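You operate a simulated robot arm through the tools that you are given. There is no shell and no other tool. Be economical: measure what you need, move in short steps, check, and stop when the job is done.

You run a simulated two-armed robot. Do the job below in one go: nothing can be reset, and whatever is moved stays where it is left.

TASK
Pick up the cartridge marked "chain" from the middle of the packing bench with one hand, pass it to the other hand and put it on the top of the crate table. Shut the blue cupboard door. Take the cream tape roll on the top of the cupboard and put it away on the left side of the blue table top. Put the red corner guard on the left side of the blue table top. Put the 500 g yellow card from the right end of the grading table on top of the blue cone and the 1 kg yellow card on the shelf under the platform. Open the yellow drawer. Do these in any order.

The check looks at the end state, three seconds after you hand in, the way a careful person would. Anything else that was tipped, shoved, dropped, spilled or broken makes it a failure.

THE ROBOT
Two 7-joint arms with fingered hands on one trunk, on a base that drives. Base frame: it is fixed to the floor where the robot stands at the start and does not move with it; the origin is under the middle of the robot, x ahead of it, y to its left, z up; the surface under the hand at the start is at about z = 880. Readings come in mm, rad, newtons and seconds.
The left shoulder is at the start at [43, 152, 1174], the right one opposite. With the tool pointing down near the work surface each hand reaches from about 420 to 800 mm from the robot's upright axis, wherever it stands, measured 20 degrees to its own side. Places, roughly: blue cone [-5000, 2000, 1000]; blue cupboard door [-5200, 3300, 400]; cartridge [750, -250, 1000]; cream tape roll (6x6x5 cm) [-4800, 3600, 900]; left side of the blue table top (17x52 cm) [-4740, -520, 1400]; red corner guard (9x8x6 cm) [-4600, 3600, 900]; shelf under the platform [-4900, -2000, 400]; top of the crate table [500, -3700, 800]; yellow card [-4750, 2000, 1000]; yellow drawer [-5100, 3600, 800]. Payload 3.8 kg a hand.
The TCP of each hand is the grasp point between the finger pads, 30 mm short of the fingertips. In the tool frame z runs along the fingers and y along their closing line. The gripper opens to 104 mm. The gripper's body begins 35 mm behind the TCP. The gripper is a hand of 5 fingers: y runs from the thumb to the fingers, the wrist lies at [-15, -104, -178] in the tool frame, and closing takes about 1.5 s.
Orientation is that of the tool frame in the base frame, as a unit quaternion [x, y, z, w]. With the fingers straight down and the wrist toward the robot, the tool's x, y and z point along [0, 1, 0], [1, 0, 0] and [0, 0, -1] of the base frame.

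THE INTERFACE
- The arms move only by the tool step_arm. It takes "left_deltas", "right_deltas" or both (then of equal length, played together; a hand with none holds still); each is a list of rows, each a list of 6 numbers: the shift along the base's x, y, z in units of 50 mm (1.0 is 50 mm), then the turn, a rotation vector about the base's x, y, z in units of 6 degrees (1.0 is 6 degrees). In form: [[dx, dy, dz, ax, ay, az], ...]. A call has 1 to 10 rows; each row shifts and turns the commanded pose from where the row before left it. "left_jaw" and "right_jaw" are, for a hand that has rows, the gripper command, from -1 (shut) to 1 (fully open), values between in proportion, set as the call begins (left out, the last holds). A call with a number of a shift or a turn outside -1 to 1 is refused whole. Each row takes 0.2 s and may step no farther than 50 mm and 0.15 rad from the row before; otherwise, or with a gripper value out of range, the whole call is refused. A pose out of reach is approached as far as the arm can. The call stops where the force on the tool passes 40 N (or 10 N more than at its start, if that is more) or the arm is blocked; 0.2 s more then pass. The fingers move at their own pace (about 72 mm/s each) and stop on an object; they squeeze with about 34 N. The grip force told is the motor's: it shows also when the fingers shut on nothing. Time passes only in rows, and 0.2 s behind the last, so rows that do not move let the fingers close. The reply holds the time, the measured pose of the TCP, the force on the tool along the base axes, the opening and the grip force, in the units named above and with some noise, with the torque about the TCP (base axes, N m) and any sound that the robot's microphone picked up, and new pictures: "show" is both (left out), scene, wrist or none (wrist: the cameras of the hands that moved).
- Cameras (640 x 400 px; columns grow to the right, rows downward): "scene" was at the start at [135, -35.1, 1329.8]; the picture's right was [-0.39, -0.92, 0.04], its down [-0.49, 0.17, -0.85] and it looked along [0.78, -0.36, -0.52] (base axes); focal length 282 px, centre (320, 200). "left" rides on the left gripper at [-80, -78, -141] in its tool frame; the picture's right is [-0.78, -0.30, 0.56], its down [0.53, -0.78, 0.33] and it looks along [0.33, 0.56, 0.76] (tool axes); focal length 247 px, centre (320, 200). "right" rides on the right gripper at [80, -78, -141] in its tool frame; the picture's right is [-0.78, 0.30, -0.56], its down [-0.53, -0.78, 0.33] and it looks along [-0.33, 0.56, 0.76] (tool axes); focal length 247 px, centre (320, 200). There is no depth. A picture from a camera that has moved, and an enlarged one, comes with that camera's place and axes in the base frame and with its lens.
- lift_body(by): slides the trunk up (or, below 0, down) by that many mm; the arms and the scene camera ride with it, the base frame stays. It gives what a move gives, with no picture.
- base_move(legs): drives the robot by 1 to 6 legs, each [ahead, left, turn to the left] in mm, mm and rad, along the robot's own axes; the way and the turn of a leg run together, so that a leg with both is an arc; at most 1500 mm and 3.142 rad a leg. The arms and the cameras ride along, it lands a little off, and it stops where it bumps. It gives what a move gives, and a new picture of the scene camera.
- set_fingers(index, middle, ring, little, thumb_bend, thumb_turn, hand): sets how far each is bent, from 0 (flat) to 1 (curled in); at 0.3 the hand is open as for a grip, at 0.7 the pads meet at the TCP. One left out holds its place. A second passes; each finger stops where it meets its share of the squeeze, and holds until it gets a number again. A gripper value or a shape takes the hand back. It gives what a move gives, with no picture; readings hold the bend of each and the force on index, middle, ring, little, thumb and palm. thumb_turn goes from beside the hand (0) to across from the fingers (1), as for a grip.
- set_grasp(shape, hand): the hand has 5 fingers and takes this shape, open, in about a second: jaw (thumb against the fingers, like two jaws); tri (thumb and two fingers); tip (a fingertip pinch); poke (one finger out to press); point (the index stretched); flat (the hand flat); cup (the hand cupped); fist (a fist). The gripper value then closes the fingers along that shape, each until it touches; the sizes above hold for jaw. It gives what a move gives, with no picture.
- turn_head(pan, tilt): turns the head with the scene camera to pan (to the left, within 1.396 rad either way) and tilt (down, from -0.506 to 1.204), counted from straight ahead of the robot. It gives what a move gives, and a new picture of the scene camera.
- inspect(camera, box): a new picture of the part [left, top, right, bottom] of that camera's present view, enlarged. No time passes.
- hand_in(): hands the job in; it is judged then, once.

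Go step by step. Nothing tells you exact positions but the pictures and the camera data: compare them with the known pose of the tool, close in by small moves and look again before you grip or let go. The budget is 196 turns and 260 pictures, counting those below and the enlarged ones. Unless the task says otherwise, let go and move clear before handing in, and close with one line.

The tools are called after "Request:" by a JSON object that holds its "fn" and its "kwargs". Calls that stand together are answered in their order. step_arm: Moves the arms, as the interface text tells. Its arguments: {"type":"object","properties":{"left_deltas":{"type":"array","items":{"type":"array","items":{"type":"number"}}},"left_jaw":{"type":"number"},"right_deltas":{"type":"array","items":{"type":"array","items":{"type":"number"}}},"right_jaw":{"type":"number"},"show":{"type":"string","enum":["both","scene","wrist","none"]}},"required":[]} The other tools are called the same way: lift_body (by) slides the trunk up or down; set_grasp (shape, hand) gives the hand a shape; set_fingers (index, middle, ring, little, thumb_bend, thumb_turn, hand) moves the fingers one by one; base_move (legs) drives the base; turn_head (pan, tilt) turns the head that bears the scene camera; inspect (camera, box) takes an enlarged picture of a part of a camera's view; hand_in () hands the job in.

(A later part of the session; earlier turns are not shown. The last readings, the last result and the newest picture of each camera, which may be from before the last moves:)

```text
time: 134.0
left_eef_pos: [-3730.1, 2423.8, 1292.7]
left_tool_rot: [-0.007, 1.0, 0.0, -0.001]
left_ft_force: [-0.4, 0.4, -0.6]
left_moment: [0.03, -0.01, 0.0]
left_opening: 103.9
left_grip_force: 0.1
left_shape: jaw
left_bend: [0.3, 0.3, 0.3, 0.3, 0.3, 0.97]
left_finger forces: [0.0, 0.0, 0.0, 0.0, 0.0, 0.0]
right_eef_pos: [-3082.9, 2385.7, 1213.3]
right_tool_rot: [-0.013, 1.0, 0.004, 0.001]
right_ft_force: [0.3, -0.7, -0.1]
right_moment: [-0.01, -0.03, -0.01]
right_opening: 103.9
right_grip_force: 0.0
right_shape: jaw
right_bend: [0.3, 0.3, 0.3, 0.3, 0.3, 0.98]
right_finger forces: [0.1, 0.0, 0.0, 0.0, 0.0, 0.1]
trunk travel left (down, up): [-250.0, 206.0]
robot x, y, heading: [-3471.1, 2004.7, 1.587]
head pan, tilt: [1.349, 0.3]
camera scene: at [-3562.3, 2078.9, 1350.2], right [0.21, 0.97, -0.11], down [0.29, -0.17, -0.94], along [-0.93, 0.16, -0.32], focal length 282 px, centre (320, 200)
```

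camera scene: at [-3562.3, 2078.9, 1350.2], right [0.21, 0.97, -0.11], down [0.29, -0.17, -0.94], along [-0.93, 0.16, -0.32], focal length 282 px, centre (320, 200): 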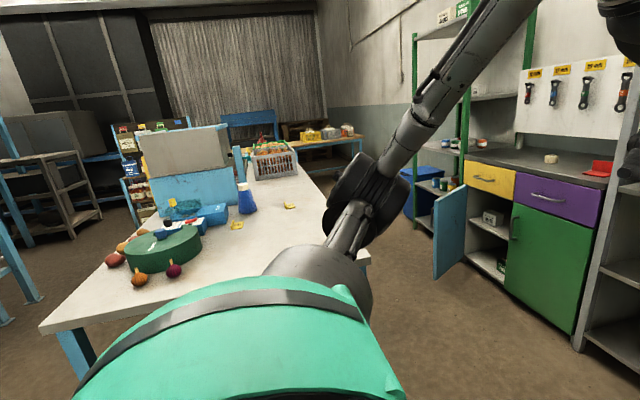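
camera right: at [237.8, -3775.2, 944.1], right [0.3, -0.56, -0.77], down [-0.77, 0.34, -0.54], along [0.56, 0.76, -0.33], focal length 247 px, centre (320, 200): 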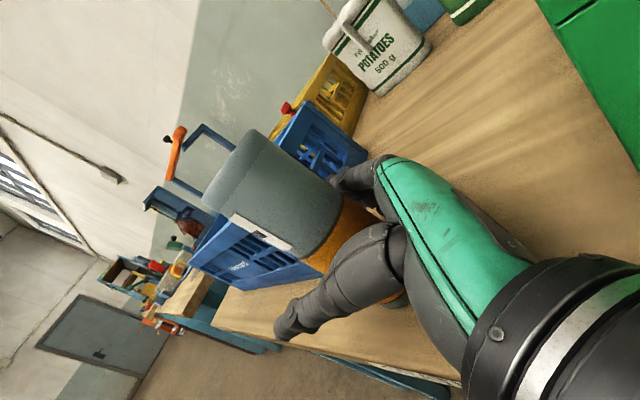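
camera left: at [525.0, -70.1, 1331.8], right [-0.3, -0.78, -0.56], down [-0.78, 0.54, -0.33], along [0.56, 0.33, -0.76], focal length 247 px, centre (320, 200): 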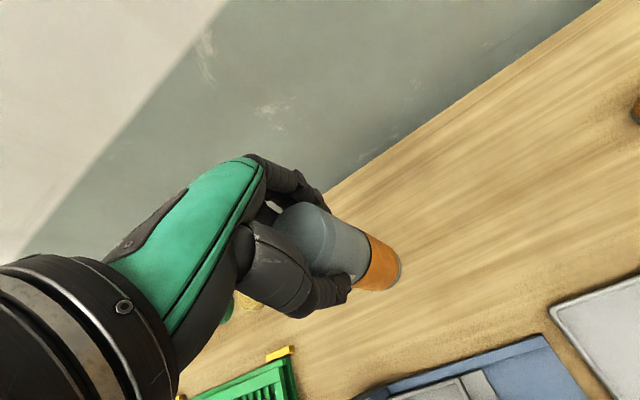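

I see the cupboard with its open blue door, yellow drawer, tape roll and red guard, and the cards on the grading table. I enlarge both.

Request:
{"fn": "inspect", "kwargs": {"camera": "scene", "box": [100, 160, 320, 300]}}

Request:
{"fn": "inspect", "kwargs": {"camera": "scene", "box": [420, 60, 640, 340]}}

```text
2.86 times, centred on (210, 230) of scene
camera zoom: at [-3562.3, 2078.9, 1350.2], right [0.21, 0.97, -0.11], down [0.29, -0.17, -0.94], along [-0.93, 0.16, -0.32], focal length 806 px, centre (634, 114)
```

zoom: 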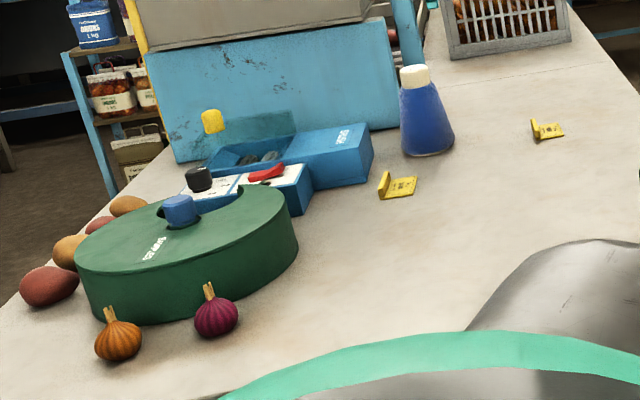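

```text
1.43 times, centred on (530, 200) of scene
camera zoom: at [-3562.3, 2078.9, 1350.2], right [0.21, 0.97, -0.11], down [0.29, -0.17, -0.94], along [-0.93, 0.16, -0.32], focal length 403 px, centre (20, 200)
```

zoom: 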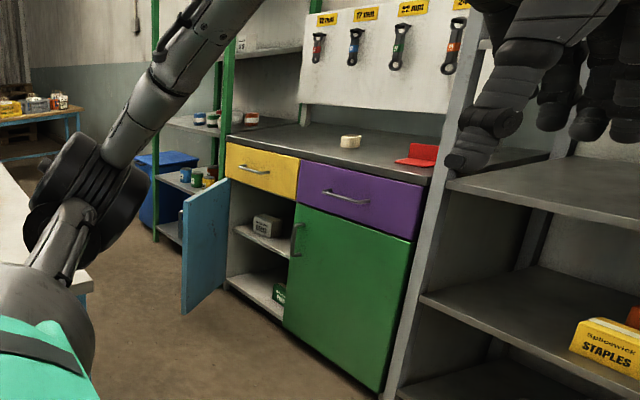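

The cupboard front is at about y≈3450, spanning x -5150…-4430. I drive in front of it, staying clear of the grading table.

Request:
{"fn": "base_move", "kwargs": {"legs": [[730, 0, -0.017], [0, 1230, 0]]}}

Request:
{"fn": "turn_head", "kwargs": {"pan": 0.25, "tilt": 0.6}}

```text
time: 143.7
left_eef_pos: [-4956.4, 3155.9, 1293.1]
left_tool_rot: [0.001, 1.0, 0.001, 0.001]
left_ft_force: [0.4, 0.0, -0.2]
left_moment: [-0.02, -0.03, 0.0]
left_opening: 103.7
left_grip_force: 0.0
left_shape: jaw
left_bend: [0.3, 0.3, 0.3, 0.3, 0.3, 0.97]
left_finger forces: [0.0, 0.0, 0.1, 0.0, 0.0, 0.1]
right_eef_pos: [-4310.2, 3105.7, 1212.5]
right_tool_rot: [-0.004, 1.0, 0.005, 0.0]
right_ft_force: [-0.9, -0.2, -0.3]
right_moment: [0.02, -0.02, 0.0]
right_opening: 103.8
right_grip_force: 0.1
right_shape: jaw
right_bend: [0.3, 0.3, 0.3, 0.3, 0.3, 0.98]
right_finger forces: [0.0, 0.0, 0.1, 0.0, 0.1, 0.0]
trunk travel left (down, up): [-250.0, 206.0]
robot x, y, heading: [-4705.5, 2731.9, 1.566]
head pan, tilt: [1.349, 0.3]
camera scene: at [-4795.3, 2807.4, 1350.3], right [0.22, 0.97, -0.11], down [0.29, -0.17, -0.94], along [-0.93, 0.18, -0.32], focal length 282 px, centre (320, 200)
```

scene: 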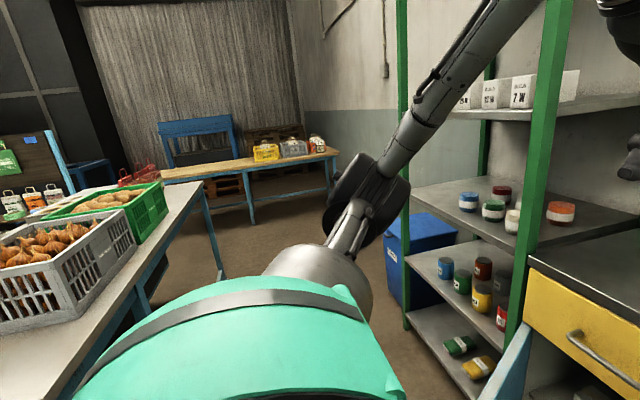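

```text
time: 145.1
left_eef_pos: [-4957.5, 3154.7, 1293.7]
left_tool_rot: [0.002, 1.0, 0.0, 0.0]
left_ft_force: [0.3, 0.1, 1.2]
left_moment: [0.03, 0.03, -0.05]
left_opening: 103.6
left_grip_force: 0.1
left_shape: jaw
left_bend: [0.3, 0.3, 0.3, 0.3, 0.3, 0.97]
left_finger forces: [0.0, 0.1, 0.0, 0.0, 0.1, 0.1]
right_eef_pos: [-4310.6, 3104.5, 1212.6]
right_tool_rot: [-0.003, 1.0, 0.005, -0.001]
right_ft_force: [-1.1, 0.1, 0.3]
right_moment: [0.0, 0.01, 0.0]
right_opening: 103.6
right_grip_force: 0.1
right_shape: jaw
right_bend: [0.3, 0.3, 0.3, 0.3, 0.3, 0.98]
right_finger forces: [0.1, 0.0, 0.1, 0.0, 0.0, 0.0]
trunk travel left (down, up): [-250.0, 206.0]
robot x, y, heading: [-4703.1, 2730.5, 1.567]
head pan, tilt: [0.25, 0.6]
camera scene: at [-4726.2, 2868.7, 1315.6], right [0.97, 0.24, -0.03], down [0.14, -0.64, -0.76], along [-0.2, 0.73, -0.65], focal length 282 px, centre (320, 200)
```

scene: 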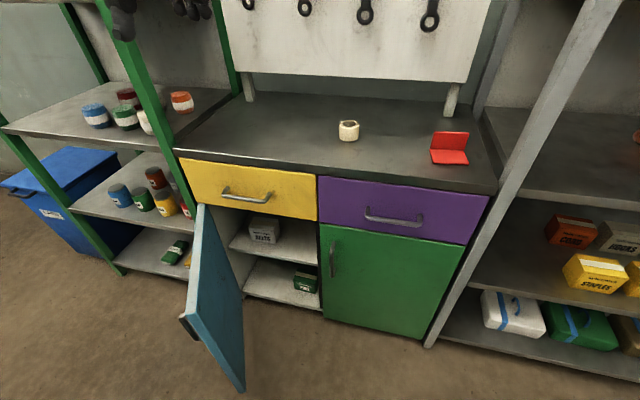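

Door hinge ≈(-5287,3455), free end ≈(-5121,3092), top z≈700, so it's open ~65°. I step left, lower the trunk, and bring the left hand (closed) to the door's outer side.

Request:
{"fn": "base_move", "kwargs": {"legs": [[0, 245, 0]]}}

Request:
{"fn": "lift_body", "kwargs": {"by": -240}}

Request:
{"fn": "step_arm", "kwargs": {"left_deltas": [[-0.1, -0.05, -0.95, 0.75, 0, 0], [-0.1, -0.05, -0.95, 0.75, 0, 0], [-0.1, -0.05, -0.95, 0.75, 0, 0], [-0.1, -0.05, -0.95, 0.75, 0, 0], [-0.1, -0.05, -0.95, 0.75, 0, 0], [-0.1, -0.05, -0.95, 0.75, 0, 0]], "left_jaw": -1, "show": "scene"}}

```text
time: 146.9
left_eef_pos: [-5201.3, 3157.4, 1294.3]
left_tool_rot: [0.003, 1.0, 0.0, -0.001]
left_ft_force: [-0.3, -1.0, -1.0]
left_moment: [-0.01, 0.0, 0.01]
left_opening: 103.7
left_grip_force: 0.0
left_shape: jaw
left_bend: [0.3, 0.3, 0.3, 0.3, 0.3, 0.97]
left_finger forces: [0.0, 0.0, 0.0, 0.0, 0.0, 0.1]
right_eef_pos: [-4556.0, 3105.3, 1213.4]
right_tool_rot: [-0.003, 1.0, 0.006, 0.001]
right_ft_force: [0.3, 0.0, -0.8]
right_moment: [0.01, -0.02, 0.0]
right_opening: 103.6
right_grip_force: 0.1
right_shape: jaw
right_bend: [0.3, 0.3, 0.3, 0.3, 0.3, 0.98]
right_finger forces: [0.0, 0.1, 0.0, 0.0, 0.0, 0.1]
trunk travel left (down, up): [-250.0, 206.0]
robot x, y, heading: [-4952.6, 2731.9, 1.562]
head pan, tilt: [0.25, 0.6]
camera scene: at [-4972.0, 2869.9, 1315.6], right [0.97, 0.24, -0.03], down [0.14, -0.64, -0.76], along [-0.2, 0.73, -0.65], focal length 282 px, centre (320, 200)
```

scene: 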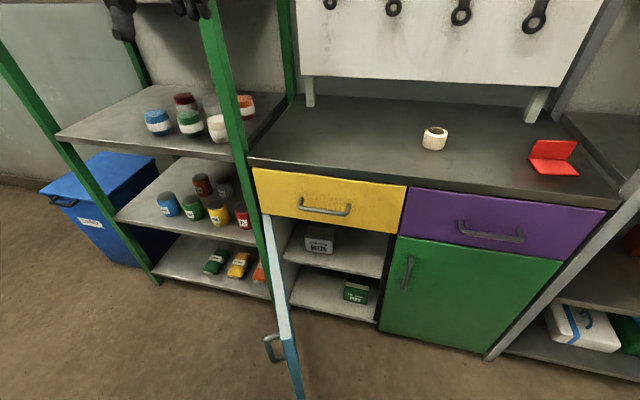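

```text
time: 149.4
left_eef_pos: [-5203.4, 3155.4, 1054.9]
left_tool_rot: [0.003, 1.0, -0.001, 0.0]
left_ft_force: [0.3, -0.1, 0.9]
left_moment: [-0.01, 0.02, -0.01]
left_opening: 103.9
left_grip_force: 0.1
left_shape: jaw
left_bend: [0.3, 0.3, 0.3, 0.3, 0.3, 0.97]
left_finger forces: [0.0, 0.0, 0.0, 0.1, 0.1, 0.1]
right_eef_pos: [-4556.6, 3103.9, 972.7]
right_tool_rot: [-0.003, 1.0, 0.006, 0.0]
right_ft_force: [0.9, 0.4, 0.2]
right_moment: [0.01, 0.01, -0.02]
right_opening: 103.4
right_grip_force: 0.1
right_shape: jaw
right_bend: [0.3, 0.3, 0.3, 0.3, 0.3, 0.98]
right_finger forces: [0.1, 0.0, 0.0, 0.0, 0.0, 0.0]
trunk travel left (down, up): [-10.0, 446.0]
robot x, y, heading: [-4950.2, 2731.3, 1.569]
head pan, tilt: [0.25, 0.6]
```

```text
time: 150.8
left_eef_pos: [-5299.0, 3243.0, 857.5]
left_tool_rot: [0.003, 0.972, 0.234, -0.001]
left_ft_force: [-0.7, 0.2, -0.6]
left_moment: [-0.06, 0.02, -0.01]
left_opening: 0.0
left_grip_force: 34.1
left_shape: jaw
left_bend: [0.7, 0.7, 0.7, 0.7, 0.47, 1.0]
left_finger forces: [0.1, 0.1, 0.1, 0.0, 0.0, 0.0]
left hand out of reach, approached as far as the arm can: row 3, 4, 5, 6
right_eef_pos: [-4557.3, 3106.3, 973.3]
right_tool_rot: [-0.002, 1.0, 0.005, 0.001]
right_ft_force: [0.2, -0.1, 0.9]
right_moment: [0.0, 0.02, 0.0]
right_opening: 103.6
right_grip_force: 0.1
right_shape: jaw
right_bend: [0.3, 0.3, 0.3, 0.3, 0.3, 0.98]
right_finger forces: [0.1, 0.0, 0.0, 0.0, 0.0, 0.1]
trunk travel left (down, up): [-10.0, 446.0]
robot x, y, heading: [-4953.8, 2735.8, 1.565]
head pan, tilt: [0.25, 0.6]
camera scene: at [-4972.3, 3024.1, 977.1], right [0.97, 0.21, -0.12], down [0.13, -0.88, -0.45], along [-0.2, 0.42, -0.89], focal length 282 px, centre (320, 200)
```

scene: 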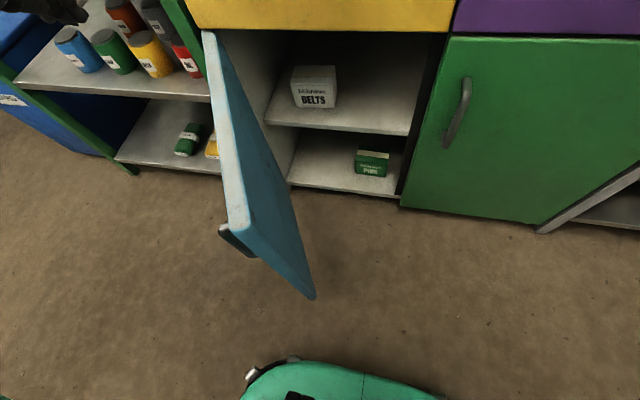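

The pitched pose near the body is out of reach; I return to fingers-down there while going lower.

Request:
{"fn": "step_arm", "kwargs": {"left_deltas": [[0, 0, 0, -0.75, 0, 0], [0, 0, 0, -0.75, 0, 0], [0, 0, 0, -0.75, 0, 0], [0, 0, 0, -0.75, 0, 0], [0, 0, 0, -0.75, 0, 0], [0, 0, 0, -0.75, 0, 0]], "show": "none"}}

Request:
{"fn": "turn_head", "kwargs": {"pan": 0.35, "tilt": 0.25}}

```text
time: 152.2
left_eef_pos: [-5298.0, 3243.0, 856.2]
left_tool_rot: [0.004, 1.0, -0.001, 0.0]
left_ft_force: [-0.5, 0.7, -0.7]
left_moment: [0.0, 0.0, 0.0]
left_opening: 0.0
left_grip_force: 34.7
left_shape: jaw
left_bend: [0.7, 0.7, 0.7, 0.7, 0.47, 1.0]
left_finger forces: [0.0, 0.1, 0.0, 0.1, 0.0, 0.0]
right_eef_pos: [-4556.5, 3106.2, 973.2]
right_tool_rot: [-0.004, 1.0, 0.005, 0.0]
right_ft_force: [0.6, 1.4, 0.4]
right_moment: [0.03, 0.06, -0.03]
right_opening: 103.7
right_grip_force: 0.1
right_shape: jaw
right_bend: [0.3, 0.3, 0.3, 0.3, 0.3, 0.98]
right_finger forces: [0.0, 0.0, 0.0, 0.0, 0.0, 0.0]
trunk travel left (down, up): [-10.0, 446.0]
robot x, y, heading: [-4952.1, 2733.1, 1.566]
head pan, tilt: [0.25, 0.6]
```

```text
time: 153.0
left_eef_pos: [-5297.2, 3243.5, 857.0]
left_tool_rot: [0.003, 1.0, 0.0, 0.0]
left_ft_force: [0.5, 0.4, 0.3]
left_moment: [-0.02, 0.0, 0.04]
left_opening: 0.2
left_grip_force: 34.2
left_shape: jaw
left_bend: [0.7, 0.7, 0.7, 0.7, 0.47, 1.0]
left_finger forces: [0.0, 0.0, 0.1, 0.0, 0.0, 0.0]
right_eef_pos: [-4556.1, 3105.6, 973.8]
right_tool_rot: [-0.003, 1.0, 0.005, -0.001]
right_ft_force: [-0.7, 0.7, -0.2]
right_moment: [0.0, 0.01, 0.01]
right_opening: 103.7
right_grip_force: 0.1
right_shape: jaw
right_bend: [0.3, 0.3, 0.3, 0.3, 0.3, 0.98]
right_finger forces: [0.0, 0.1, 0.0, 0.0, 0.0, 0.1]
trunk travel left (down, up): [-10.0, 446.0]
robot x, y, heading: [-4953.4, 2729.0, 1.564]
head pan, tilt: [0.351, 0.25]
camera scene: at [-4982.1, 3041.7, 1004.1], right [0.94, 0.29, -0.17], down [0.08, -0.68, -0.73], along [-0.33, 0.67, -0.66], focal length 282 px, centre (320, 200)
```

scene: 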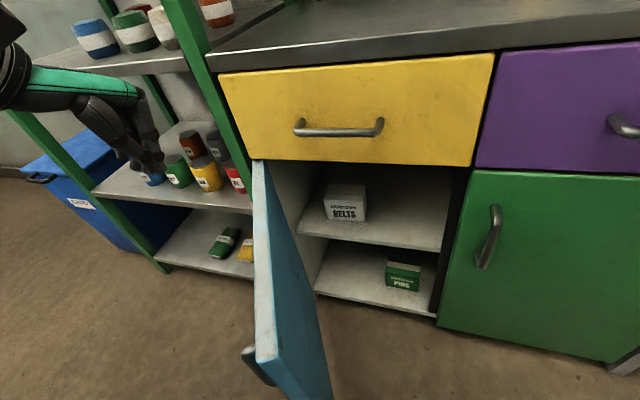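

The hand is beside the door's outer side. I lower it straight to overlap the door's upper part.

Request:
{"fn": "step_arm", "kwargs": {"left_deltas": [[0, -0.2, -0.9, 0, 0, 0], [0, -0.2, -0.9, 0, 0, 0], [0, -0.2, -0.9, 0, 0, 0], [0, -0.2, -0.9, 0, 0, 0], [0, 0, -0.6, 0, 0, 0]], "show": "scene"}}

```text
time: 154.2
left_eef_pos: [-5297.0, 3201.5, 644.7]
left_tool_rot: [0.003, 1.0, -0.001, 0.001]
left_ft_force: [-0.3, -0.2, -0.4]
left_moment: [-0.02, 0.03, 0.0]
left_opening: 0.0
left_grip_force: 34.1
left_shape: jaw
left_bend: [0.7, 0.7, 0.7, 0.7, 0.47, 1.0]
left_finger forces: [0.0, 0.1, 0.0, 0.0, 0.0, 0.0]
right_eef_pos: [-4556.8, 3106.2, 973.0]
right_tool_rot: [-0.002, 1.0, 0.006, 0.001]
right_ft_force: [0.2, 0.1, -0.3]
right_moment: [-0.03, 0.0, -0.01]
right_opening: 103.6
right_grip_force: 0.1
right_shape: jaw
right_bend: [0.3, 0.3, 0.3, 0.3, 0.3, 0.98]
right_finger forces: [0.0, 0.0, 0.0, 0.0, 0.0, 0.1]
trunk travel left (down, up): [-10.0, 446.0]
robot x, y, heading: [-4952.6, 2733.5, 1.567]
head pan, tilt: [0.351, 0.25]
camera scene: at [-4982.5, 3042.1, 1004.0], right [0.94, 0.29, -0.17], down [0.08, -0.68, -0.73], along [-0.33, 0.67, -0.66], focal length 282 px, centre (320, 200)
```

scene: 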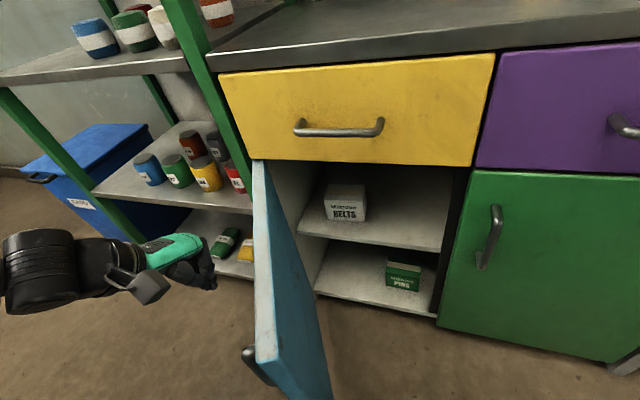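

Now I push the door along its arc with the left hand.

Request:
{"fn": "step_arm", "kwargs": {"left_deltas": [[0.93, -0.2, 0, 0, 0, 0], [0.93, -0.2, 0, 0, 0, 0], [0.67, 0.33, 0, 0, 0, 0], [0.67, 0.33, 0, 0, 0, 0]], "show": "scene"}}

```text
time: 155.2
left_eef_pos: [-5150.1, 3253.6, 635.6]
left_tool_rot: [0.002, 1.0, -0.001, -0.001]
left_ft_force: [0.0, -0.4, 0.4]
left_moment: [0.01, -0.04, 0.03]
left_opening: 0.2
left_grip_force: 33.8
left_shape: jaw
left_bend: [0.7, 0.7, 0.7, 0.7, 0.48, 1.0]
left_finger forces: [0.0, 0.0, 0.1, 0.0, 0.0, 0.0]
left hand out of reach, approached as far as the arm can: row 1, 2
right_eef_pos: [-4556.3, 3106.7, 972.3]
right_tool_rot: [-0.003, 1.0, 0.005, 0.0]
right_ft_force: [-0.5, 0.0, 0.0]
right_moment: [-0.02, -0.01, 0.01]
right_opening: 103.6
right_grip_force: 0.0
right_shape: jaw
right_bend: [0.3, 0.3, 0.3, 0.3, 0.3, 0.98]
right_finger forces: [0.0, 0.0, 0.1, 0.1, 0.0, 0.0]
trunk travel left (down, up): [-10.0, 446.0]
robot x, y, heading: [-4951.7, 2731.0, 1.565]
head pan, tilt: [0.351, 0.25]
camera scene: at [-4982.0, 3042.4, 1003.9], right [0.94, 0.29, -0.17], down [0.08, -0.68, -0.73], along [-0.33, 0.67, -0.66], focal length 282 px, centre (320, 200)
```

scene: 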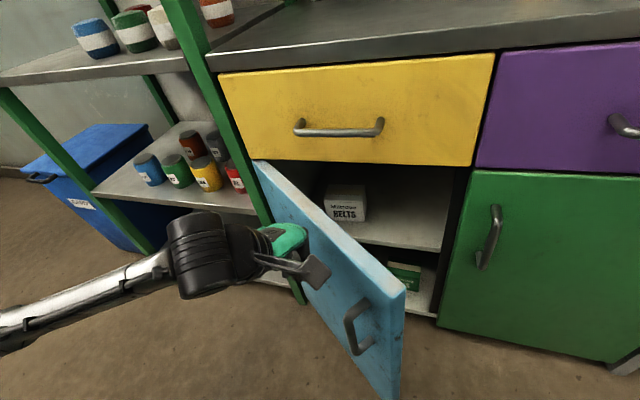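

Door is swinging shut nicely. Continue toward +y.

Request:
{"fn": "step_arm", "kwargs": {"left_deltas": [[0.7, 0.3, 0, 0, 0, 0], [0.7, 0.4, 0, 0, 0, 0], [0.6, 0.5, 0, 0, 0, 0]], "show": "scene"}}

```text
time: 156.0
left_eef_pos: [-5050.2, 3313.3, 635.1]
left_tool_rot: [0.003, 1.0, 0.0, -0.001]
left_ft_force: [0.1, -0.3, 0.5]
left_moment: [-0.03, -0.02, 0.0]
left_opening: 0.0
left_grip_force: 33.9
left_shape: jaw
left_bend: [0.7, 0.7, 0.7, 0.7, 0.48, 1.0]
left_finger forces: [0.1, 0.1, 0.1, 0.0, 0.0, 0.0]
right_eef_pos: [-4555.8, 3105.6, 972.9]
right_tool_rot: [-0.003, 1.0, 0.005, 0.0]
right_ft_force: [-0.8, 0.0, 0.4]
right_moment: [-0.02, 0.03, -0.02]
right_opening: 103.7
right_grip_force: 0.1
right_shape: jaw
right_bend: [0.3, 0.3, 0.3, 0.3, 0.3, 0.98]
right_finger forces: [0.0, 0.0, 0.0, 0.1, 0.1, 0.1]
trunk travel left (down, up): [-10.0, 446.0]
robot x, y, heading: [-4951.2, 2730.8, 1.568]
head pan, tilt: [0.351, 0.25]
camera scene: at [-4981.5, 3042.3, 1004.0], right [0.94, 0.29, -0.17], down [0.08, -0.68, -0.73], along [-0.33, 0.67, -0.66], focal length 282 px, centre (320, 200)
```

scene: 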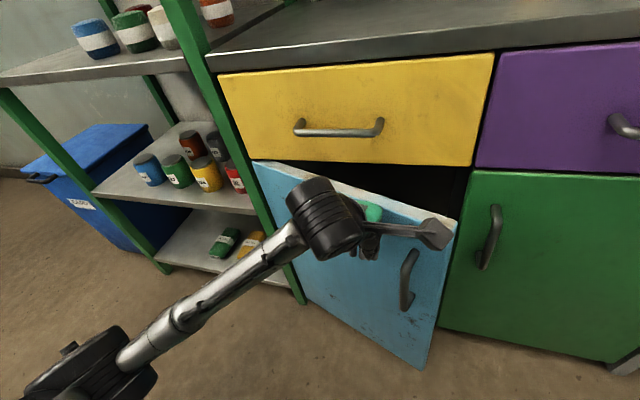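

Nearly shut; I tilt the fingers forward below the drawer and push the door home.

Request:
{"fn": "step_arm", "kwargs": {"left_deltas": [[0.2, 0.2, -0.2, 0.8, 0, 0], [0.2, 0.2, -0.2, 0.8, 0, 0], [0.2, 0.3, -0.1, 0.8, 0, 0], [0, 0.3, 0, 0.8, 0, 0], [0, 0.3, 0, 0.8, 0, 0], [0, 0.3, 0, 0.8, 0, 0], [0, 0.3, 0, 0, 0, 0]], "show": "scene"}}

```text
time: 157.6
left_eef_pos: [-5022.1, 3407.8, 611.5]
left_tool_rot: [0.003, 0.969, 0.248, -0.001]
left_ft_force: [-0.6, 0.0, -0.4]
left_moment: [0.01, 0.02, 0.01]
left_opening: 0.2
left_grip_force: 33.9
left_shape: jaw
left_bend: [0.7, 0.7, 0.7, 0.7, 0.48, 1.0]
left_finger forces: [0.0, 0.0, 0.0, 0.0, 0.0, 0.0]
right_eef_pos: [-4556.9, 3106.4, 972.6]
right_tool_rot: [-0.003, 1.0, 0.005, 0.0]
right_ft_force: [-0.9, -0.2, 0.0]
right_moment: [-0.04, -0.01, 0.03]
right_opening: 103.6
right_grip_force: 0.0
right_shape: jaw
right_bend: [0.3, 0.3, 0.3, 0.3, 0.3, 0.98]
right_finger forces: [0.1, 0.0, 0.1, 0.1, 0.0, 0.0]
trunk travel left (down, up): [-10.0, 446.0]
robot x, y, heading: [-4950.4, 2733.2, 1.566]
head pan, tilt: [0.351, 0.25]
camera scene: at [-4981.9, 3041.9, 1004.1], right [0.94, 0.29, -0.17], down [0.08, -0.68, -0.73], along [-0.33, 0.67, -0.66], focal length 282 px, centre (320, 200)
```

scene: 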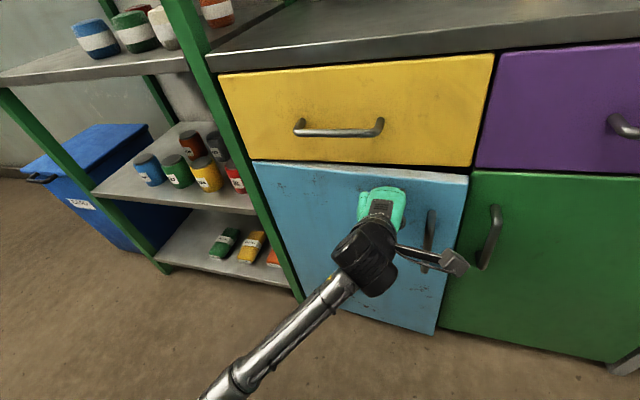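

Just a few mm left; push until it seats.

Request:
{"fn": "step_arm", "kwargs": {"left_deltas": [[0, 0.2, 0, 0, 0, 0], [0, 0.2, 0, 0, 0, 0], [0, 0.2, 0, 0, 0, 0], [0, 0.15, 0, 0, 0, 0]], "show": "scene"}}

Request:
{"fn": "inspect", "kwargs": {"camera": "scene", "box": [240, 140, 520, 340]}}

```text
time: 158.6
left_eef_pos: [-5020.5, 3444.0, 611.9]
left_tool_rot: [0.003, 0.968, 0.249, 0.0]
left_ft_force: [-1.3, -20.7, 2.7]
left_moment: [0.56, 0.03, 0.27]
left_opening: 0.0
left_grip_force: 33.7
left_shape: jaw
left_bend: [0.7, 0.7, 0.7, 0.7, 0.48, 1.0]
left_finger forces: [0.1, 21.1, 0.0, 0.0, 0.1, 0.0]
right_eef_pos: [-4557.2, 3102.9, 973.9]
right_tool_rot: [-0.003, 1.0, 0.007, 0.0]
right_ft_force: [0.1, 0.7, 0.7]
right_moment: [0.0, 0.01, 0.01]
right_opening: 103.5
right_grip_force: 0.1
right_shape: jaw
right_bend: [0.3, 0.3, 0.3, 0.3, 0.3, 0.98]
right_finger forces: [0.1, 0.1, 0.0, 0.0, 0.0, 0.0]
trunk travel left (down, up): [-10.0, 446.0]
robot x, y, heading: [-4953.4, 2730.1, 1.567]
head pan, tilt: [0.351, 0.25]
camera scene: at [-4982.2, 3038.8, 1005.1], right [0.94, 0.29, -0.17], down [0.08, -0.68, -0.73], along [-0.33, 0.67, -0.66], focal length 282 px, centre (320, 200)
```

scene: 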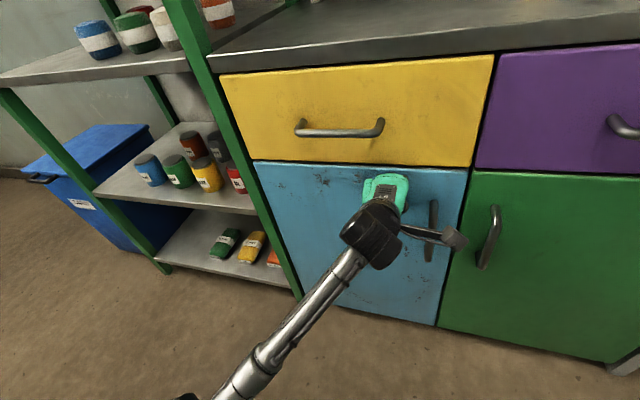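

```text
2.00 times, centred on (380, 240) of scene
camera zoom: at [-4982.2, 3038.8, 1005.1], right [0.94, 0.29, -0.17], down [0.08, -0.68, -0.73], along [-0.33, 0.67, -0.66], focal length 564 px, centre (200, 120)
```

zoom: 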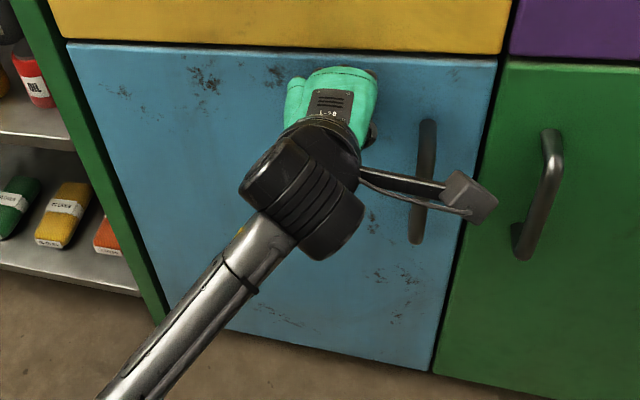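

The blue door is flush and shut. I back off, raise the left hand in front of the yellow drawer's handle and pitch the fingers forward, opening the hand.

Request:
{"fn": "step_arm", "kwargs": {"left_deltas": [[0, -0.7, 0, 0, 0, 0], [0, -1, 0, 0, 0, 0], [0, -0.9, 0, 0, 0, 0]], "show": "none"}}

Request:
{"fn": "step_arm", "kwargs": {"left_deltas": [[-0.17, 0, 0.35, 1, 0, 0], [-0.17, 0, 0.35, 1, 0, 0], [-0.17, 0, 0.35, 1, 0, 0], [-0.17, 0, 0.35, 1, 0, 0], [-0.17, 0, 0.35, 1, 0, 0], [-0.17, 0, 0.35, 1, 0, 0], [-0.17, 0, 0.35, 1, 0, 0], [-0.17, 0, 0.35, 1, 0, 0], [-0.17, 0, 0.35, 1, 0, 0], [-0.17, 0, 0.35, 1, 0, 0]], "left_jaw": 1}}

```text
time: 159.4
left_eef_pos: [-5022.1, 3316.9, 612.8]
left_tool_rot: [0.003, 0.969, 0.248, -0.002]
left_ft_force: [0.3, -0.1, -0.4]
left_moment: [0.0, -0.01, 0.0]
left_opening: 0.0
left_grip_force: 34.0
left_shape: jaw
left_bend: [0.7, 0.7, 0.7, 0.7, 0.48, 1.0]
left_finger forces: [0.0, 0.0, 0.0, 0.0, 0.0, 0.0]
right_eef_pos: [-4557.3, 3105.6, 972.4]
right_tool_rot: [-0.002, 1.0, 0.006, 0.0]
right_ft_force: [0.4, 0.4, 0.5]
right_moment: [0.0, -0.01, -0.01]
right_opening: 104.0
right_grip_force: 0.1
right_shape: jaw
right_bend: [0.3, 0.3, 0.3, 0.3, 0.3, 0.98]
right_finger forces: [0.0, 0.0, 0.1, 0.0, 0.1, 0.0]
trunk travel left (down, up): [-10.0, 446.0]
robot x, y, heading: [-4951.7, 2734.6, 1.564]
head pan, tilt: [0.351, 0.25]
```

```text
time: 161.0
left_eef_pos: [-5082.6, 3312.6, 726.3]
left_tool_rot: [0.07, 0.812, 0.577, -0.055]
left_ft_force: [0.6, 0.6, -0.7]
left_moment: [-0.03, 0.0, 0.02]
left_opening: 103.7
left_grip_force: 0.1
left_shape: jaw
left_bend: [0.3, 0.3, 0.3, 0.3, 0.3, 0.98]
left_finger forces: [0.0, 0.0, 0.0, 0.0, 0.0, 0.1]
right_eef_pos: [-4556.6, 3105.4, 973.1]
right_tool_rot: [-0.003, 1.0, 0.005, 0.0]
right_ft_force: [-1.0, -0.3, 0.6]
right_moment: [0.04, 0.0, -0.01]
right_opening: 103.6
right_grip_force: 0.1
right_shape: jaw
right_bend: [0.3, 0.3, 0.3, 0.3, 0.3, 0.98]
right_finger forces: [0.1, 0.1, 0.0, 0.1, 0.0, 0.1]
trunk travel left (down, up): [-10.0, 446.0]
robot x, y, heading: [-4955.2, 2733.3, 1.566]
head pan, tilt: [0.351, 0.25]
stopped in row 8 (left hand): the arm was blocked; the commanded pose is now the measured one
camera scene: at [-4982.2, 3041.5, 1004.4], right [0.94, 0.29, -0.17], down [0.08, -0.68, -0.73], along [-0.33, 0.67, -0.66], focal length 282 px, centre (320, 200)
camera left: at [-5016.3, 3150.2, 686.8], right [0.71, 0.39, -0.59], down [-0.67, 0.09, -0.74], along [-0.23, 0.92, 0.32], focal length 247 px, centre (320, 200)
```

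scene: 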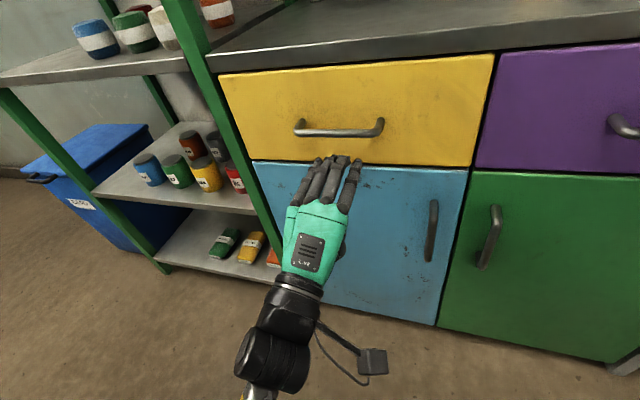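
left: 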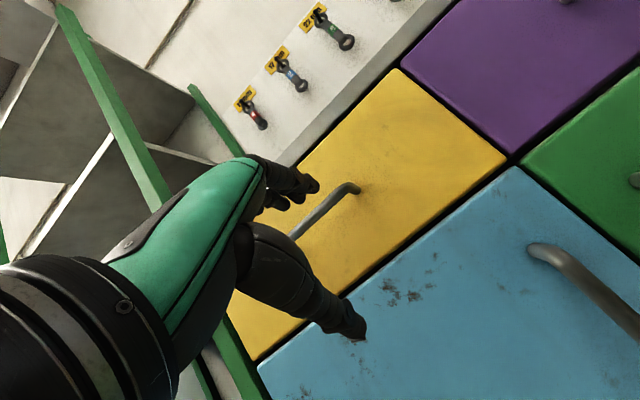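

Arm limit at 70° pitch, which is fine. Handle bar by triangulation: y≈3455, z≈780, x -5180…-5045. I raise and move in around the bar.

Request:
{"fn": "step_arm", "kwargs": {"left_deltas": [[-0.15, 0, 0.55, 0, 0, 0], [-0.15, 0, 0.55, 0, 0, 0], [0, 0.8, 0, 0, 0, 0], [0, 0.8, 0, 0, 0, 0]]}}

Request:
{"fn": "inspect", "kwargs": {"camera": "scene", "box": [220, 60, 500, 260]}}

```text
time: 162.0
left_eef_pos: [-5096.5, 3393.6, 781.9]
left_tool_rot: [0.07, 0.812, 0.576, -0.052]
left_ft_force: [-0.1, -0.1, -0.1]
left_moment: [0.02, -0.03, -0.01]
left_opening: 103.5
left_grip_force: 0.0
left_shape: jaw
left_bend: [0.3, 0.3, 0.3, 0.3, 0.3, 0.98]
left_finger forces: [0.0, 0.0, 0.1, 0.0, 0.0, 0.0]
right_eef_pos: [-4555.8, 3106.1, 972.8]
right_tool_rot: [-0.003, 1.0, 0.005, 0.001]
right_ft_force: [0.8, 0.8, -0.2]
right_moment: [0.0, 0.02, -0.03]
right_opening: 103.9
right_grip_force: 0.1
right_shape: jaw
right_bend: [0.3, 0.3, 0.3, 0.3, 0.3, 0.98]
right_finger forces: [0.0, 0.1, 0.0, 0.0, 0.1, 0.0]
trunk travel left (down, up): [-10.0, 446.0]
robot x, y, heading: [-4953.3, 2733.6, 1.566]
head pan, tilt: [0.351, 0.25]
camera scene: at [-4982.1, 3042.0, 1004.0], right [0.94, 0.29, -0.17], down [0.08, -0.68, -0.73], along [-0.33, 0.67, -0.66], focal length 282 px, centre (320, 200)
camera left: at [-5030.4, 3230.9, 743.0], right [0.71, 0.39, -0.59], down [-0.66, 0.09, -0.74], along [-0.24, 0.92, 0.32], focal length 247 px, centre (320, 200)
```

scene: 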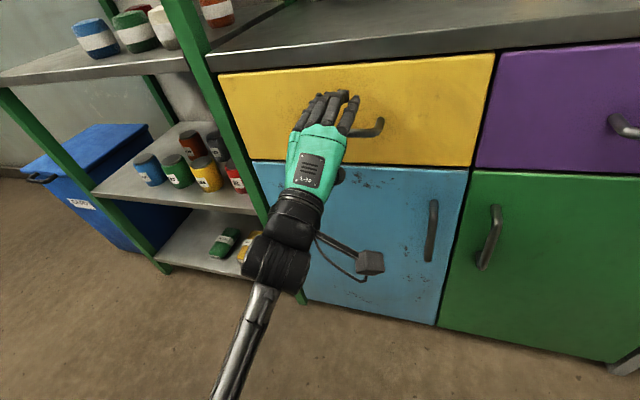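
left: 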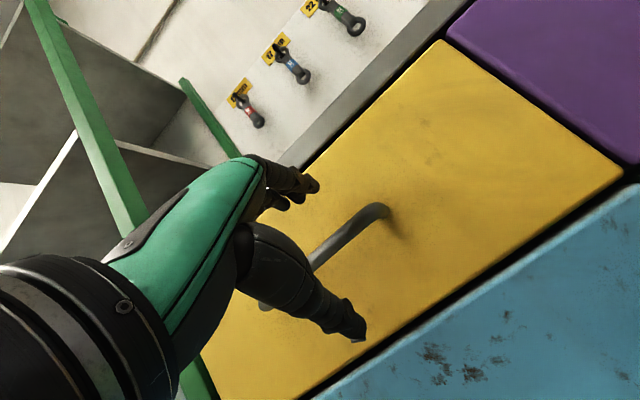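

```text
2.00 times, centred on (360, 160) of scene
camera zoom: at [-4982.1, 3042.0, 1004.0], right [0.94, 0.29, -0.17], down [0.08, -0.68, -0.73], along [-0.33, 0.67, -0.66], focal length 564 px, centre (240, 280)
```

zoom: 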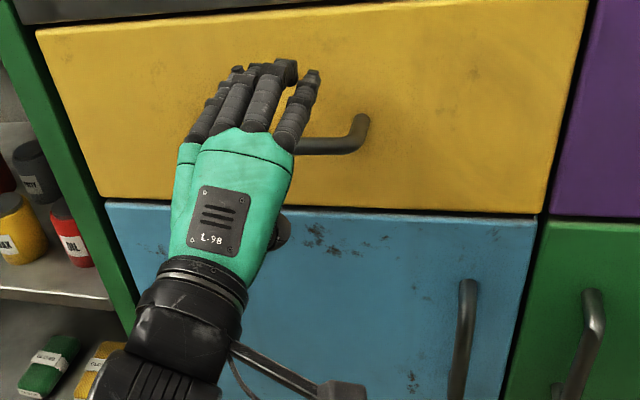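

The bar is between fingers and thumb. Advance 45 mm and close.

Request:
{"fn": "step_arm", "kwargs": {"left_deltas": [[0, 0.5, 0, 0, 0, 0], [0, 0.4, 0, 0, 0, 0]], "show": "none"}}

Request:
{"fn": "step_arm", "kwargs": {"left_deltas": [[0, 0, 0, 0, 0, 0], [0, 0, 0, 0, 0, 0], [0, 0, 0, 0, 0, 0], [0, 0, 0, 0, 0, 0], [0, 0, 0, 0, 0, 0], [0, 0, 0, 0, 0, 0], [0, 0, 0, 0, 0, 0]], "left_jaw": -1}}

```text
time: 162.6
left_eef_pos: [-5094.9, 3425.7, 789.2]
left_tool_rot: [0.072, 0.805, 0.586, -0.052]
left_ft_force: [0.7, -20.6, 1.4]
left_moment: [0.94, 0.0, 0.11]
left_opening: 100.0
left_grip_force: 0.1
left_shape: jaw
left_bend: [0.3, 0.31, 0.3, 0.3, 0.3, 0.98]
left_finger forces: [0.0, 19.6, 0.9, 0.0, 0.1, 0.0]
right_eef_pos: [-4557.3, 3103.9, 974.2]
right_tool_rot: [-0.003, 1.0, 0.006, 0.0]
right_ft_force: [-0.3, 0.8, 0.3]
right_moment: [-0.05, -0.03, -0.01]
right_opening: 103.8
right_grip_force: 0.0
right_shape: jaw
right_bend: [0.3, 0.3, 0.3, 0.3, 0.3, 0.98]
right_finger forces: [0.1, 0.0, 0.1, 0.0, 0.0, 0.0]
trunk travel left (down, up): [-10.0, 446.0]
robot x, y, heading: [-4951.6, 2733.2, 1.571]
head pan, tilt: [0.351, 0.25]
stopped in row 2 (left hand): the force on the tool passed its limit at 53 N (the readings are from after the stop); the commanded pose is now the measured one
```

```text
time: 164.2
left_eef_pos: [-5096.5, 3427.6, 784.8]
left_tool_rot: [0.07, 0.808, 0.582, -0.054]
left_ft_force: [-2.2, -22.6, -11.2]
left_moment: [1.72, 0.03, 0.47]
left_opening: 18.7
left_grip_force: 33.8
left_shape: jaw
left_bend: [0.7, 0.45, 0.3, 0.59, 0.75, 1.0]
left_finger forces: [20.6, 0.0, 24.9, 0.1, 36.6, 0.0]
right_eef_pos: [-4557.1, 3105.2, 973.1]
right_tool_rot: [-0.004, 1.0, 0.006, 0.0]
right_ft_force: [-0.4, 0.0, -0.2]
right_moment: [0.01, -0.01, 0.0]
right_opening: 103.7
right_grip_force: 0.0
right_shape: jaw
right_bend: [0.3, 0.3, 0.3, 0.3, 0.3, 0.98]
right_finger forces: [0.0, 0.0, 0.1, 0.0, 0.1, 0.1]
trunk travel left (down, up): [-10.0, 446.0]
robot x, y, heading: [-4949.9, 2734.6, 1.565]
head pan, tilt: [0.351, 0.25]
camera scene: at [-4983.0, 3039.9, 1004.5], right [0.94, 0.3, -0.17], down [0.08, -0.68, -0.73], along [-0.33, 0.67, -0.66], focal length 282 px, centre (320, 200)
camera left: at [-5030.8, 3264.5, 744.4], right [0.71, 0.39, -0.58], down [-0.66, 0.1, -0.74], along [-0.23, 0.91, 0.33], focal length 247 px, centre (320, 200)
```

scene: 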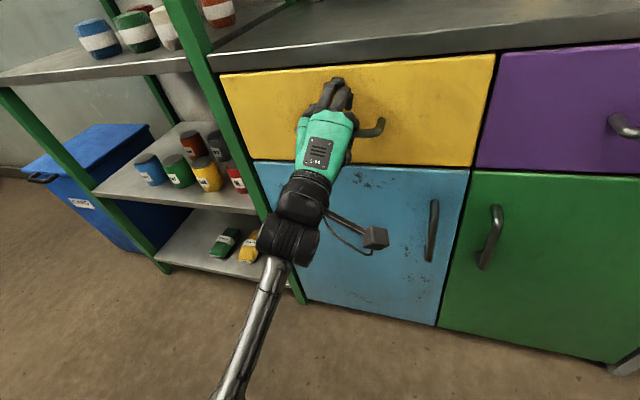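
left: 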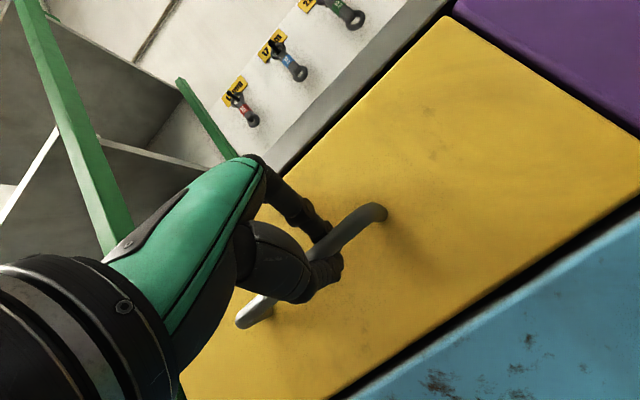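

The bar is pinched between thumb and index. I pull gently toward the robot.

Request:
{"fn": "step_arm", "kwargs": {"left_deltas": [[0, -0.4, 0, 0, 0, 0], [0, -0.5, 0, 0, 0, 0], [0, -0.6, 0, 0, 0, 0]], "show": "scene"}}

```text
time: 165.0
left_eef_pos: [-5096.1, 3355.3, 783.9]
left_tool_rot: [0.071, 0.81, 0.58, -0.052]
left_ft_force: [-2.2, -0.8, -15.6]
left_moment: [-0.12, -0.17, -0.01]
left_opening: 18.9
left_grip_force: 33.8
left_shape: jaw
left_bend: [0.7, 0.45, 0.72, 0.59, 0.75, 1.0]
left_finger forces: [22.3, 0.0, 0.1, 0.1, 37.3, 0.0]
right_eef_pos: [-4558.2, 3108.8, 972.6]
right_tool_rot: [-0.003, 1.0, 0.004, 0.0]
right_ft_force: [0.0, 0.4, -0.8]
right_moment: [-0.03, -0.02, 0.02]
right_opening: 103.6
right_grip_force: 0.1
right_shape: jaw
right_bend: [0.3, 0.3, 0.3, 0.3, 0.3, 0.98]
right_finger forces: [0.0, 0.0, 0.1, 0.0, 0.0, 0.0]
trunk travel left (down, up): [-10.0, 446.0]
robot x, y, heading: [-4951.2, 2731.6, 1.563]
head pan, tilt: [0.351, 0.25]
camera scene: at [-4983.0, 3042.6, 1003.6], right [0.94, 0.29, -0.17], down [0.08, -0.68, -0.73], along [-0.33, 0.67, -0.66], focal length 282 px, centre (320, 200)
```

scene: 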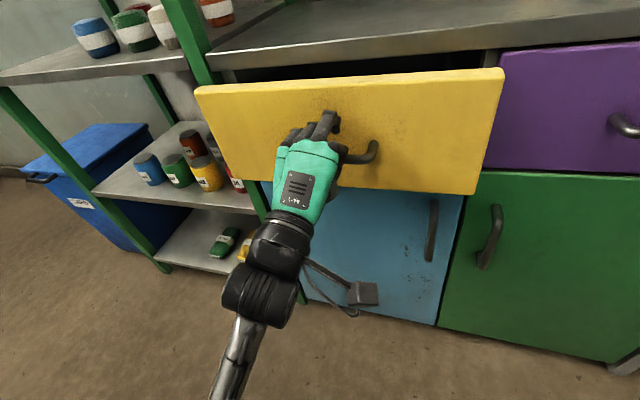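

The drawer is coming. Pull further.

Request:
{"fn": "step_arm", "kwargs": {"left_deltas": [[0, -0.6, 0, 0, 0, 0], [0, -0.6, 0, 0, 0, 0], [0, -0.6, 0, 0, 0, 0]], "show": "none"}}

Request:
{"fn": "base_move", "kwargs": {"legs": [[-100, 0, 0]]}}

```text
time: 165.8
left_eef_pos: [-5095.9, 3278.4, 781.1]
left_tool_rot: [0.069, 0.803, 0.589, -0.053]
left_ft_force: [-15.1, -0.8, 12.3]
left_moment: [0.1, -0.37, 0.12]
left_opening: 17.5
left_grip_force: 33.8
left_shape: jaw
left_bend: [0.7, 0.45, 0.72, 0.59, 0.75, 1.0]
left_finger forces: [36.0, 0.1, 0.0, 0.0, 28.6, 0.0]
left hand out of reach, approached as far as the arm can: row 3
right_eef_pos: [-4560.3, 3103.7, 975.6]
right_tool_rot: [-0.003, 1.0, 0.007, 0.001]
right_ft_force: [-0.3, -0.1, 0.2]
right_moment: [-0.04, -0.03, -0.02]
right_opening: 103.9
right_grip_force: 0.1
right_shape: jaw
right_bend: [0.3, 0.3, 0.3, 0.3, 0.3, 0.98]
right_finger forces: [0.0, 0.0, 0.1, 0.0, 0.0, 0.0]
trunk travel left (down, up): [-10.0, 446.0]
robot x, y, heading: [-4952.6, 2732.7, 1.568]
head pan, tilt: [0.351, 0.25]
```

```text
time: 166.9
left_eef_pos: [-5095.8, 3185.8, 776.3]
left_tool_rot: [0.07, 0.806, 0.586, -0.051]
left_ft_force: [-16.7, -0.8, 17.3]
left_moment: [0.18, -0.48, 0.11]
left_opening: 16.8
left_grip_force: 33.8
left_shape: jaw
left_bend: [0.7, 0.45, 0.72, 0.59, 0.77, 1.0]
left_finger forces: [36.8, 0.0, 0.0, 0.0, 25.1, 0.0]
right_eef_pos: [-4560.0, 3012.2, 974.1]
right_tool_rot: [-0.005, 1.0, 0.008, 0.0]
right_ft_force: [0.1, 0.5, -0.2]
right_moment: [-0.04, 0.0, -0.01]
right_opening: 103.6
right_grip_force: 0.1
right_shape: jaw
right_bend: [0.3, 0.3, 0.3, 0.3, 0.3, 0.98]
right_finger forces: [0.0, 0.1, 0.0, 0.0, 0.0, 0.0]
trunk travel left (down, up): [-10.0, 446.0]
robot x, y, heading: [-4952.8, 2639.4, 1.566]
head pan, tilt: [0.351, 0.25]
camera scene: at [-4985.1, 2946.6, 1004.9], right [0.94, 0.3, -0.17], down [0.08, -0.68, -0.73], along [-0.33, 0.67, -0.66], focal length 282 px, centre (320, 200)
```

scene: 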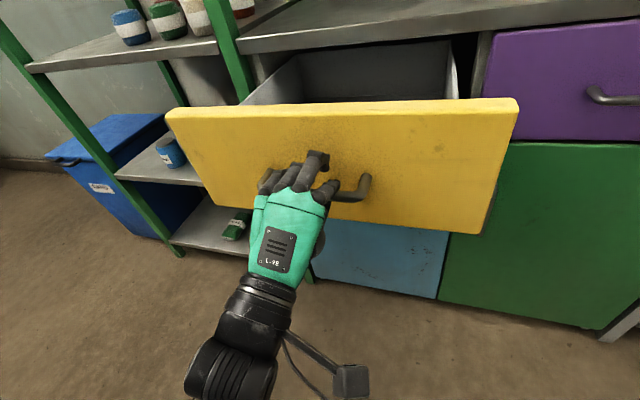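

Open about 240 mm. One more small pull.

Request:
{"fn": "base_move", "kwargs": {"legs": [[-60, 0, 0]]}}

```text
time: 167.9
left_eef_pos: [-5098.1, 3185.0, 775.5]
left_tool_rot: [0.068, 0.806, 0.586, -0.054]
left_ft_force: [0.7, 1.1, 13.5]
left_moment: [0.11, -0.39, 0.04]
left_opening: 17.1
left_grip_force: 34.1
left_shape: jaw
left_bend: [0.7, 0.45, 0.72, 0.59, 0.78, 1.0]
left_finger forces: [33.9, 0.0, 0.0, 0.0, 25.5, 0.0]
right_eef_pos: [-4559.9, 3013.9, 972.6]
right_tool_rot: [-0.006, 1.0, 0.006, 0.0]
right_ft_force: [-0.2, 0.3, 0.2]
right_moment: [0.0, -0.02, -0.01]
right_opening: 103.9
right_grip_force: 0.1
right_shape: jaw
right_bend: [0.3, 0.3, 0.3, 0.3, 0.3, 0.98]
right_finger forces: [0.0, 0.0, 0.0, 0.0, 0.1, 0.1]
trunk travel left (down, up): [-10.0, 446.0]
robot x, y, heading: [-4953.3, 2637.1, 1.578]
head pan, tilt: [0.351, 0.25]
camera scene: at [-4985.5, 2947.6, 1004.5], right [0.94, 0.3, -0.17], down [0.09, -0.68, -0.73], along [-0.33, 0.67, -0.66], focal length 282 px, centre (320, 200)
```

scene: 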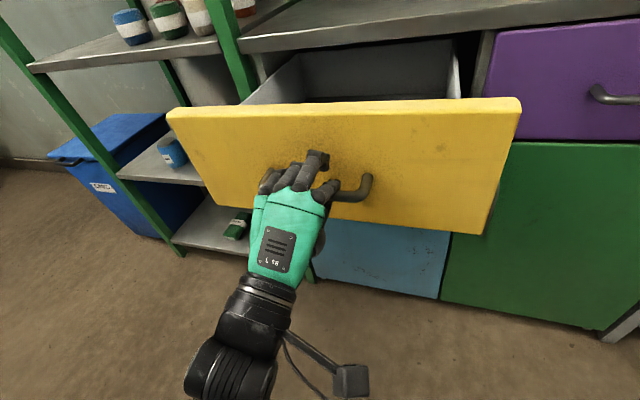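

The drawer is open ~245 mm and at its stop. I release the handle and slip the hand out sideways.

Request:
{"fn": "step_arm", "kwargs": {"left_deltas": [[0, 0, 0, 0, 0, 0], [0, 0, 0, 0, 0, 0], [0, 0, 0, 0, 0, 0], [0, 0, 0, 0, 0, 0]], "left_jaw": 1, "show": "none"}}

Request:
{"fn": "step_arm", "kwargs": {"left_deltas": [[-0.4, -0.2, 0, 0, 0, 0], [-0.4, -0.3, 0, 0, 0, 0], [-0.4, -0.4, 0, 0, 0, 0]], "show": "scene"}}

```text
time: 168.9
left_eef_pos: [-5097.8, 3184.7, 775.9]
left_tool_rot: [0.068, 0.806, 0.586, -0.053]
left_ft_force: [-0.8, -0.5, -0.8]
left_moment: [0.01, 0.0, -0.02]
left_opening: 103.6
left_grip_force: 0.1
left_shape: jaw
left_bend: [0.3, 0.3, 0.3, 0.3, 0.3, 0.98]
left_finger forces: [0.0, 0.1, 0.1, 0.0, 0.0, 0.0]
right_eef_pos: [-4559.6, 3017.0, 972.9]
right_tool_rot: [-0.006, 1.0, 0.005, 0.0]
right_ft_force: [0.0, 0.0, -0.7]
right_moment: [0.0, 0.03, -0.03]
right_opening: 103.7
right_grip_force: 0.0
right_shape: jaw
right_bend: [0.3, 0.3, 0.3, 0.3, 0.3, 0.98]
right_finger forces: [0.1, 0.1, 0.0, 0.0, 0.0, 0.0]
trunk travel left (down, up): [-10.0, 446.0]
robot x, y, heading: [-4953.4, 2638.0, 1.573]
head pan, tilt: [0.351, 0.25]
```

```text
time: 169.7
left_eef_pos: [-5158.0, 3170.2, 751.1]
left_tool_rot: [0.069, 0.805, 0.587, -0.052]
left_ft_force: [-0.9, 0.3, -0.2]
left_moment: [-0.01, -0.03, -0.02]
left_opening: 103.9
left_grip_force: 0.0
left_shape: jaw
left_bend: [0.3, 0.3, 0.3, 0.3, 0.3, 0.98]
left_finger forces: [0.0, 0.0, 0.0, 0.0, 0.0, 0.0]
left hand out of reach, approached as far as the arm can: row 1, 2, 3
right_eef_pos: [-4561.2, 3015.3, 971.7]
right_tool_rot: [-0.005, 1.0, 0.004, 0.0]
right_ft_force: [-0.1, -0.1, -0.6]
right_moment: [0.06, 0.01, -0.01]
right_opening: 103.8
right_grip_force: 0.0
right_shape: jaw
right_bend: [0.3, 0.3, 0.3, 0.3, 0.3, 0.98]
right_finger forces: [0.0, 0.0, 0.1, 0.2, 0.1, 0.1]
trunk travel left (down, up): [-10.0, 446.0]
robot x, y, heading: [-4952.3, 2643.9, 1.574]
head pan, tilt: [0.351, 0.25]
camera scene: at [-4986.0, 2948.4, 1004.3], right [0.94, 0.3, -0.17], down [0.09, -0.68, -0.73], along [-0.33, 0.67, -0.66], focal length 282 px, centre (320, 200)
```

scene: 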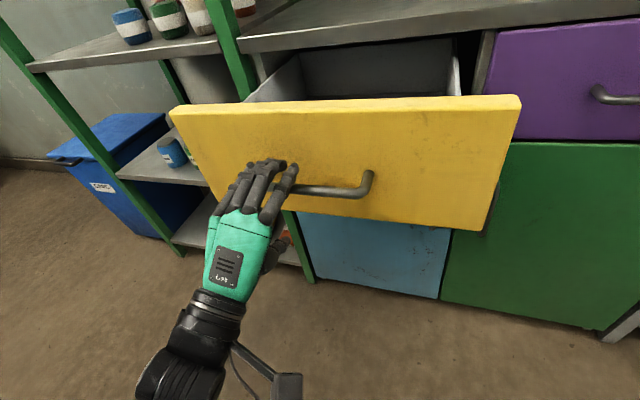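

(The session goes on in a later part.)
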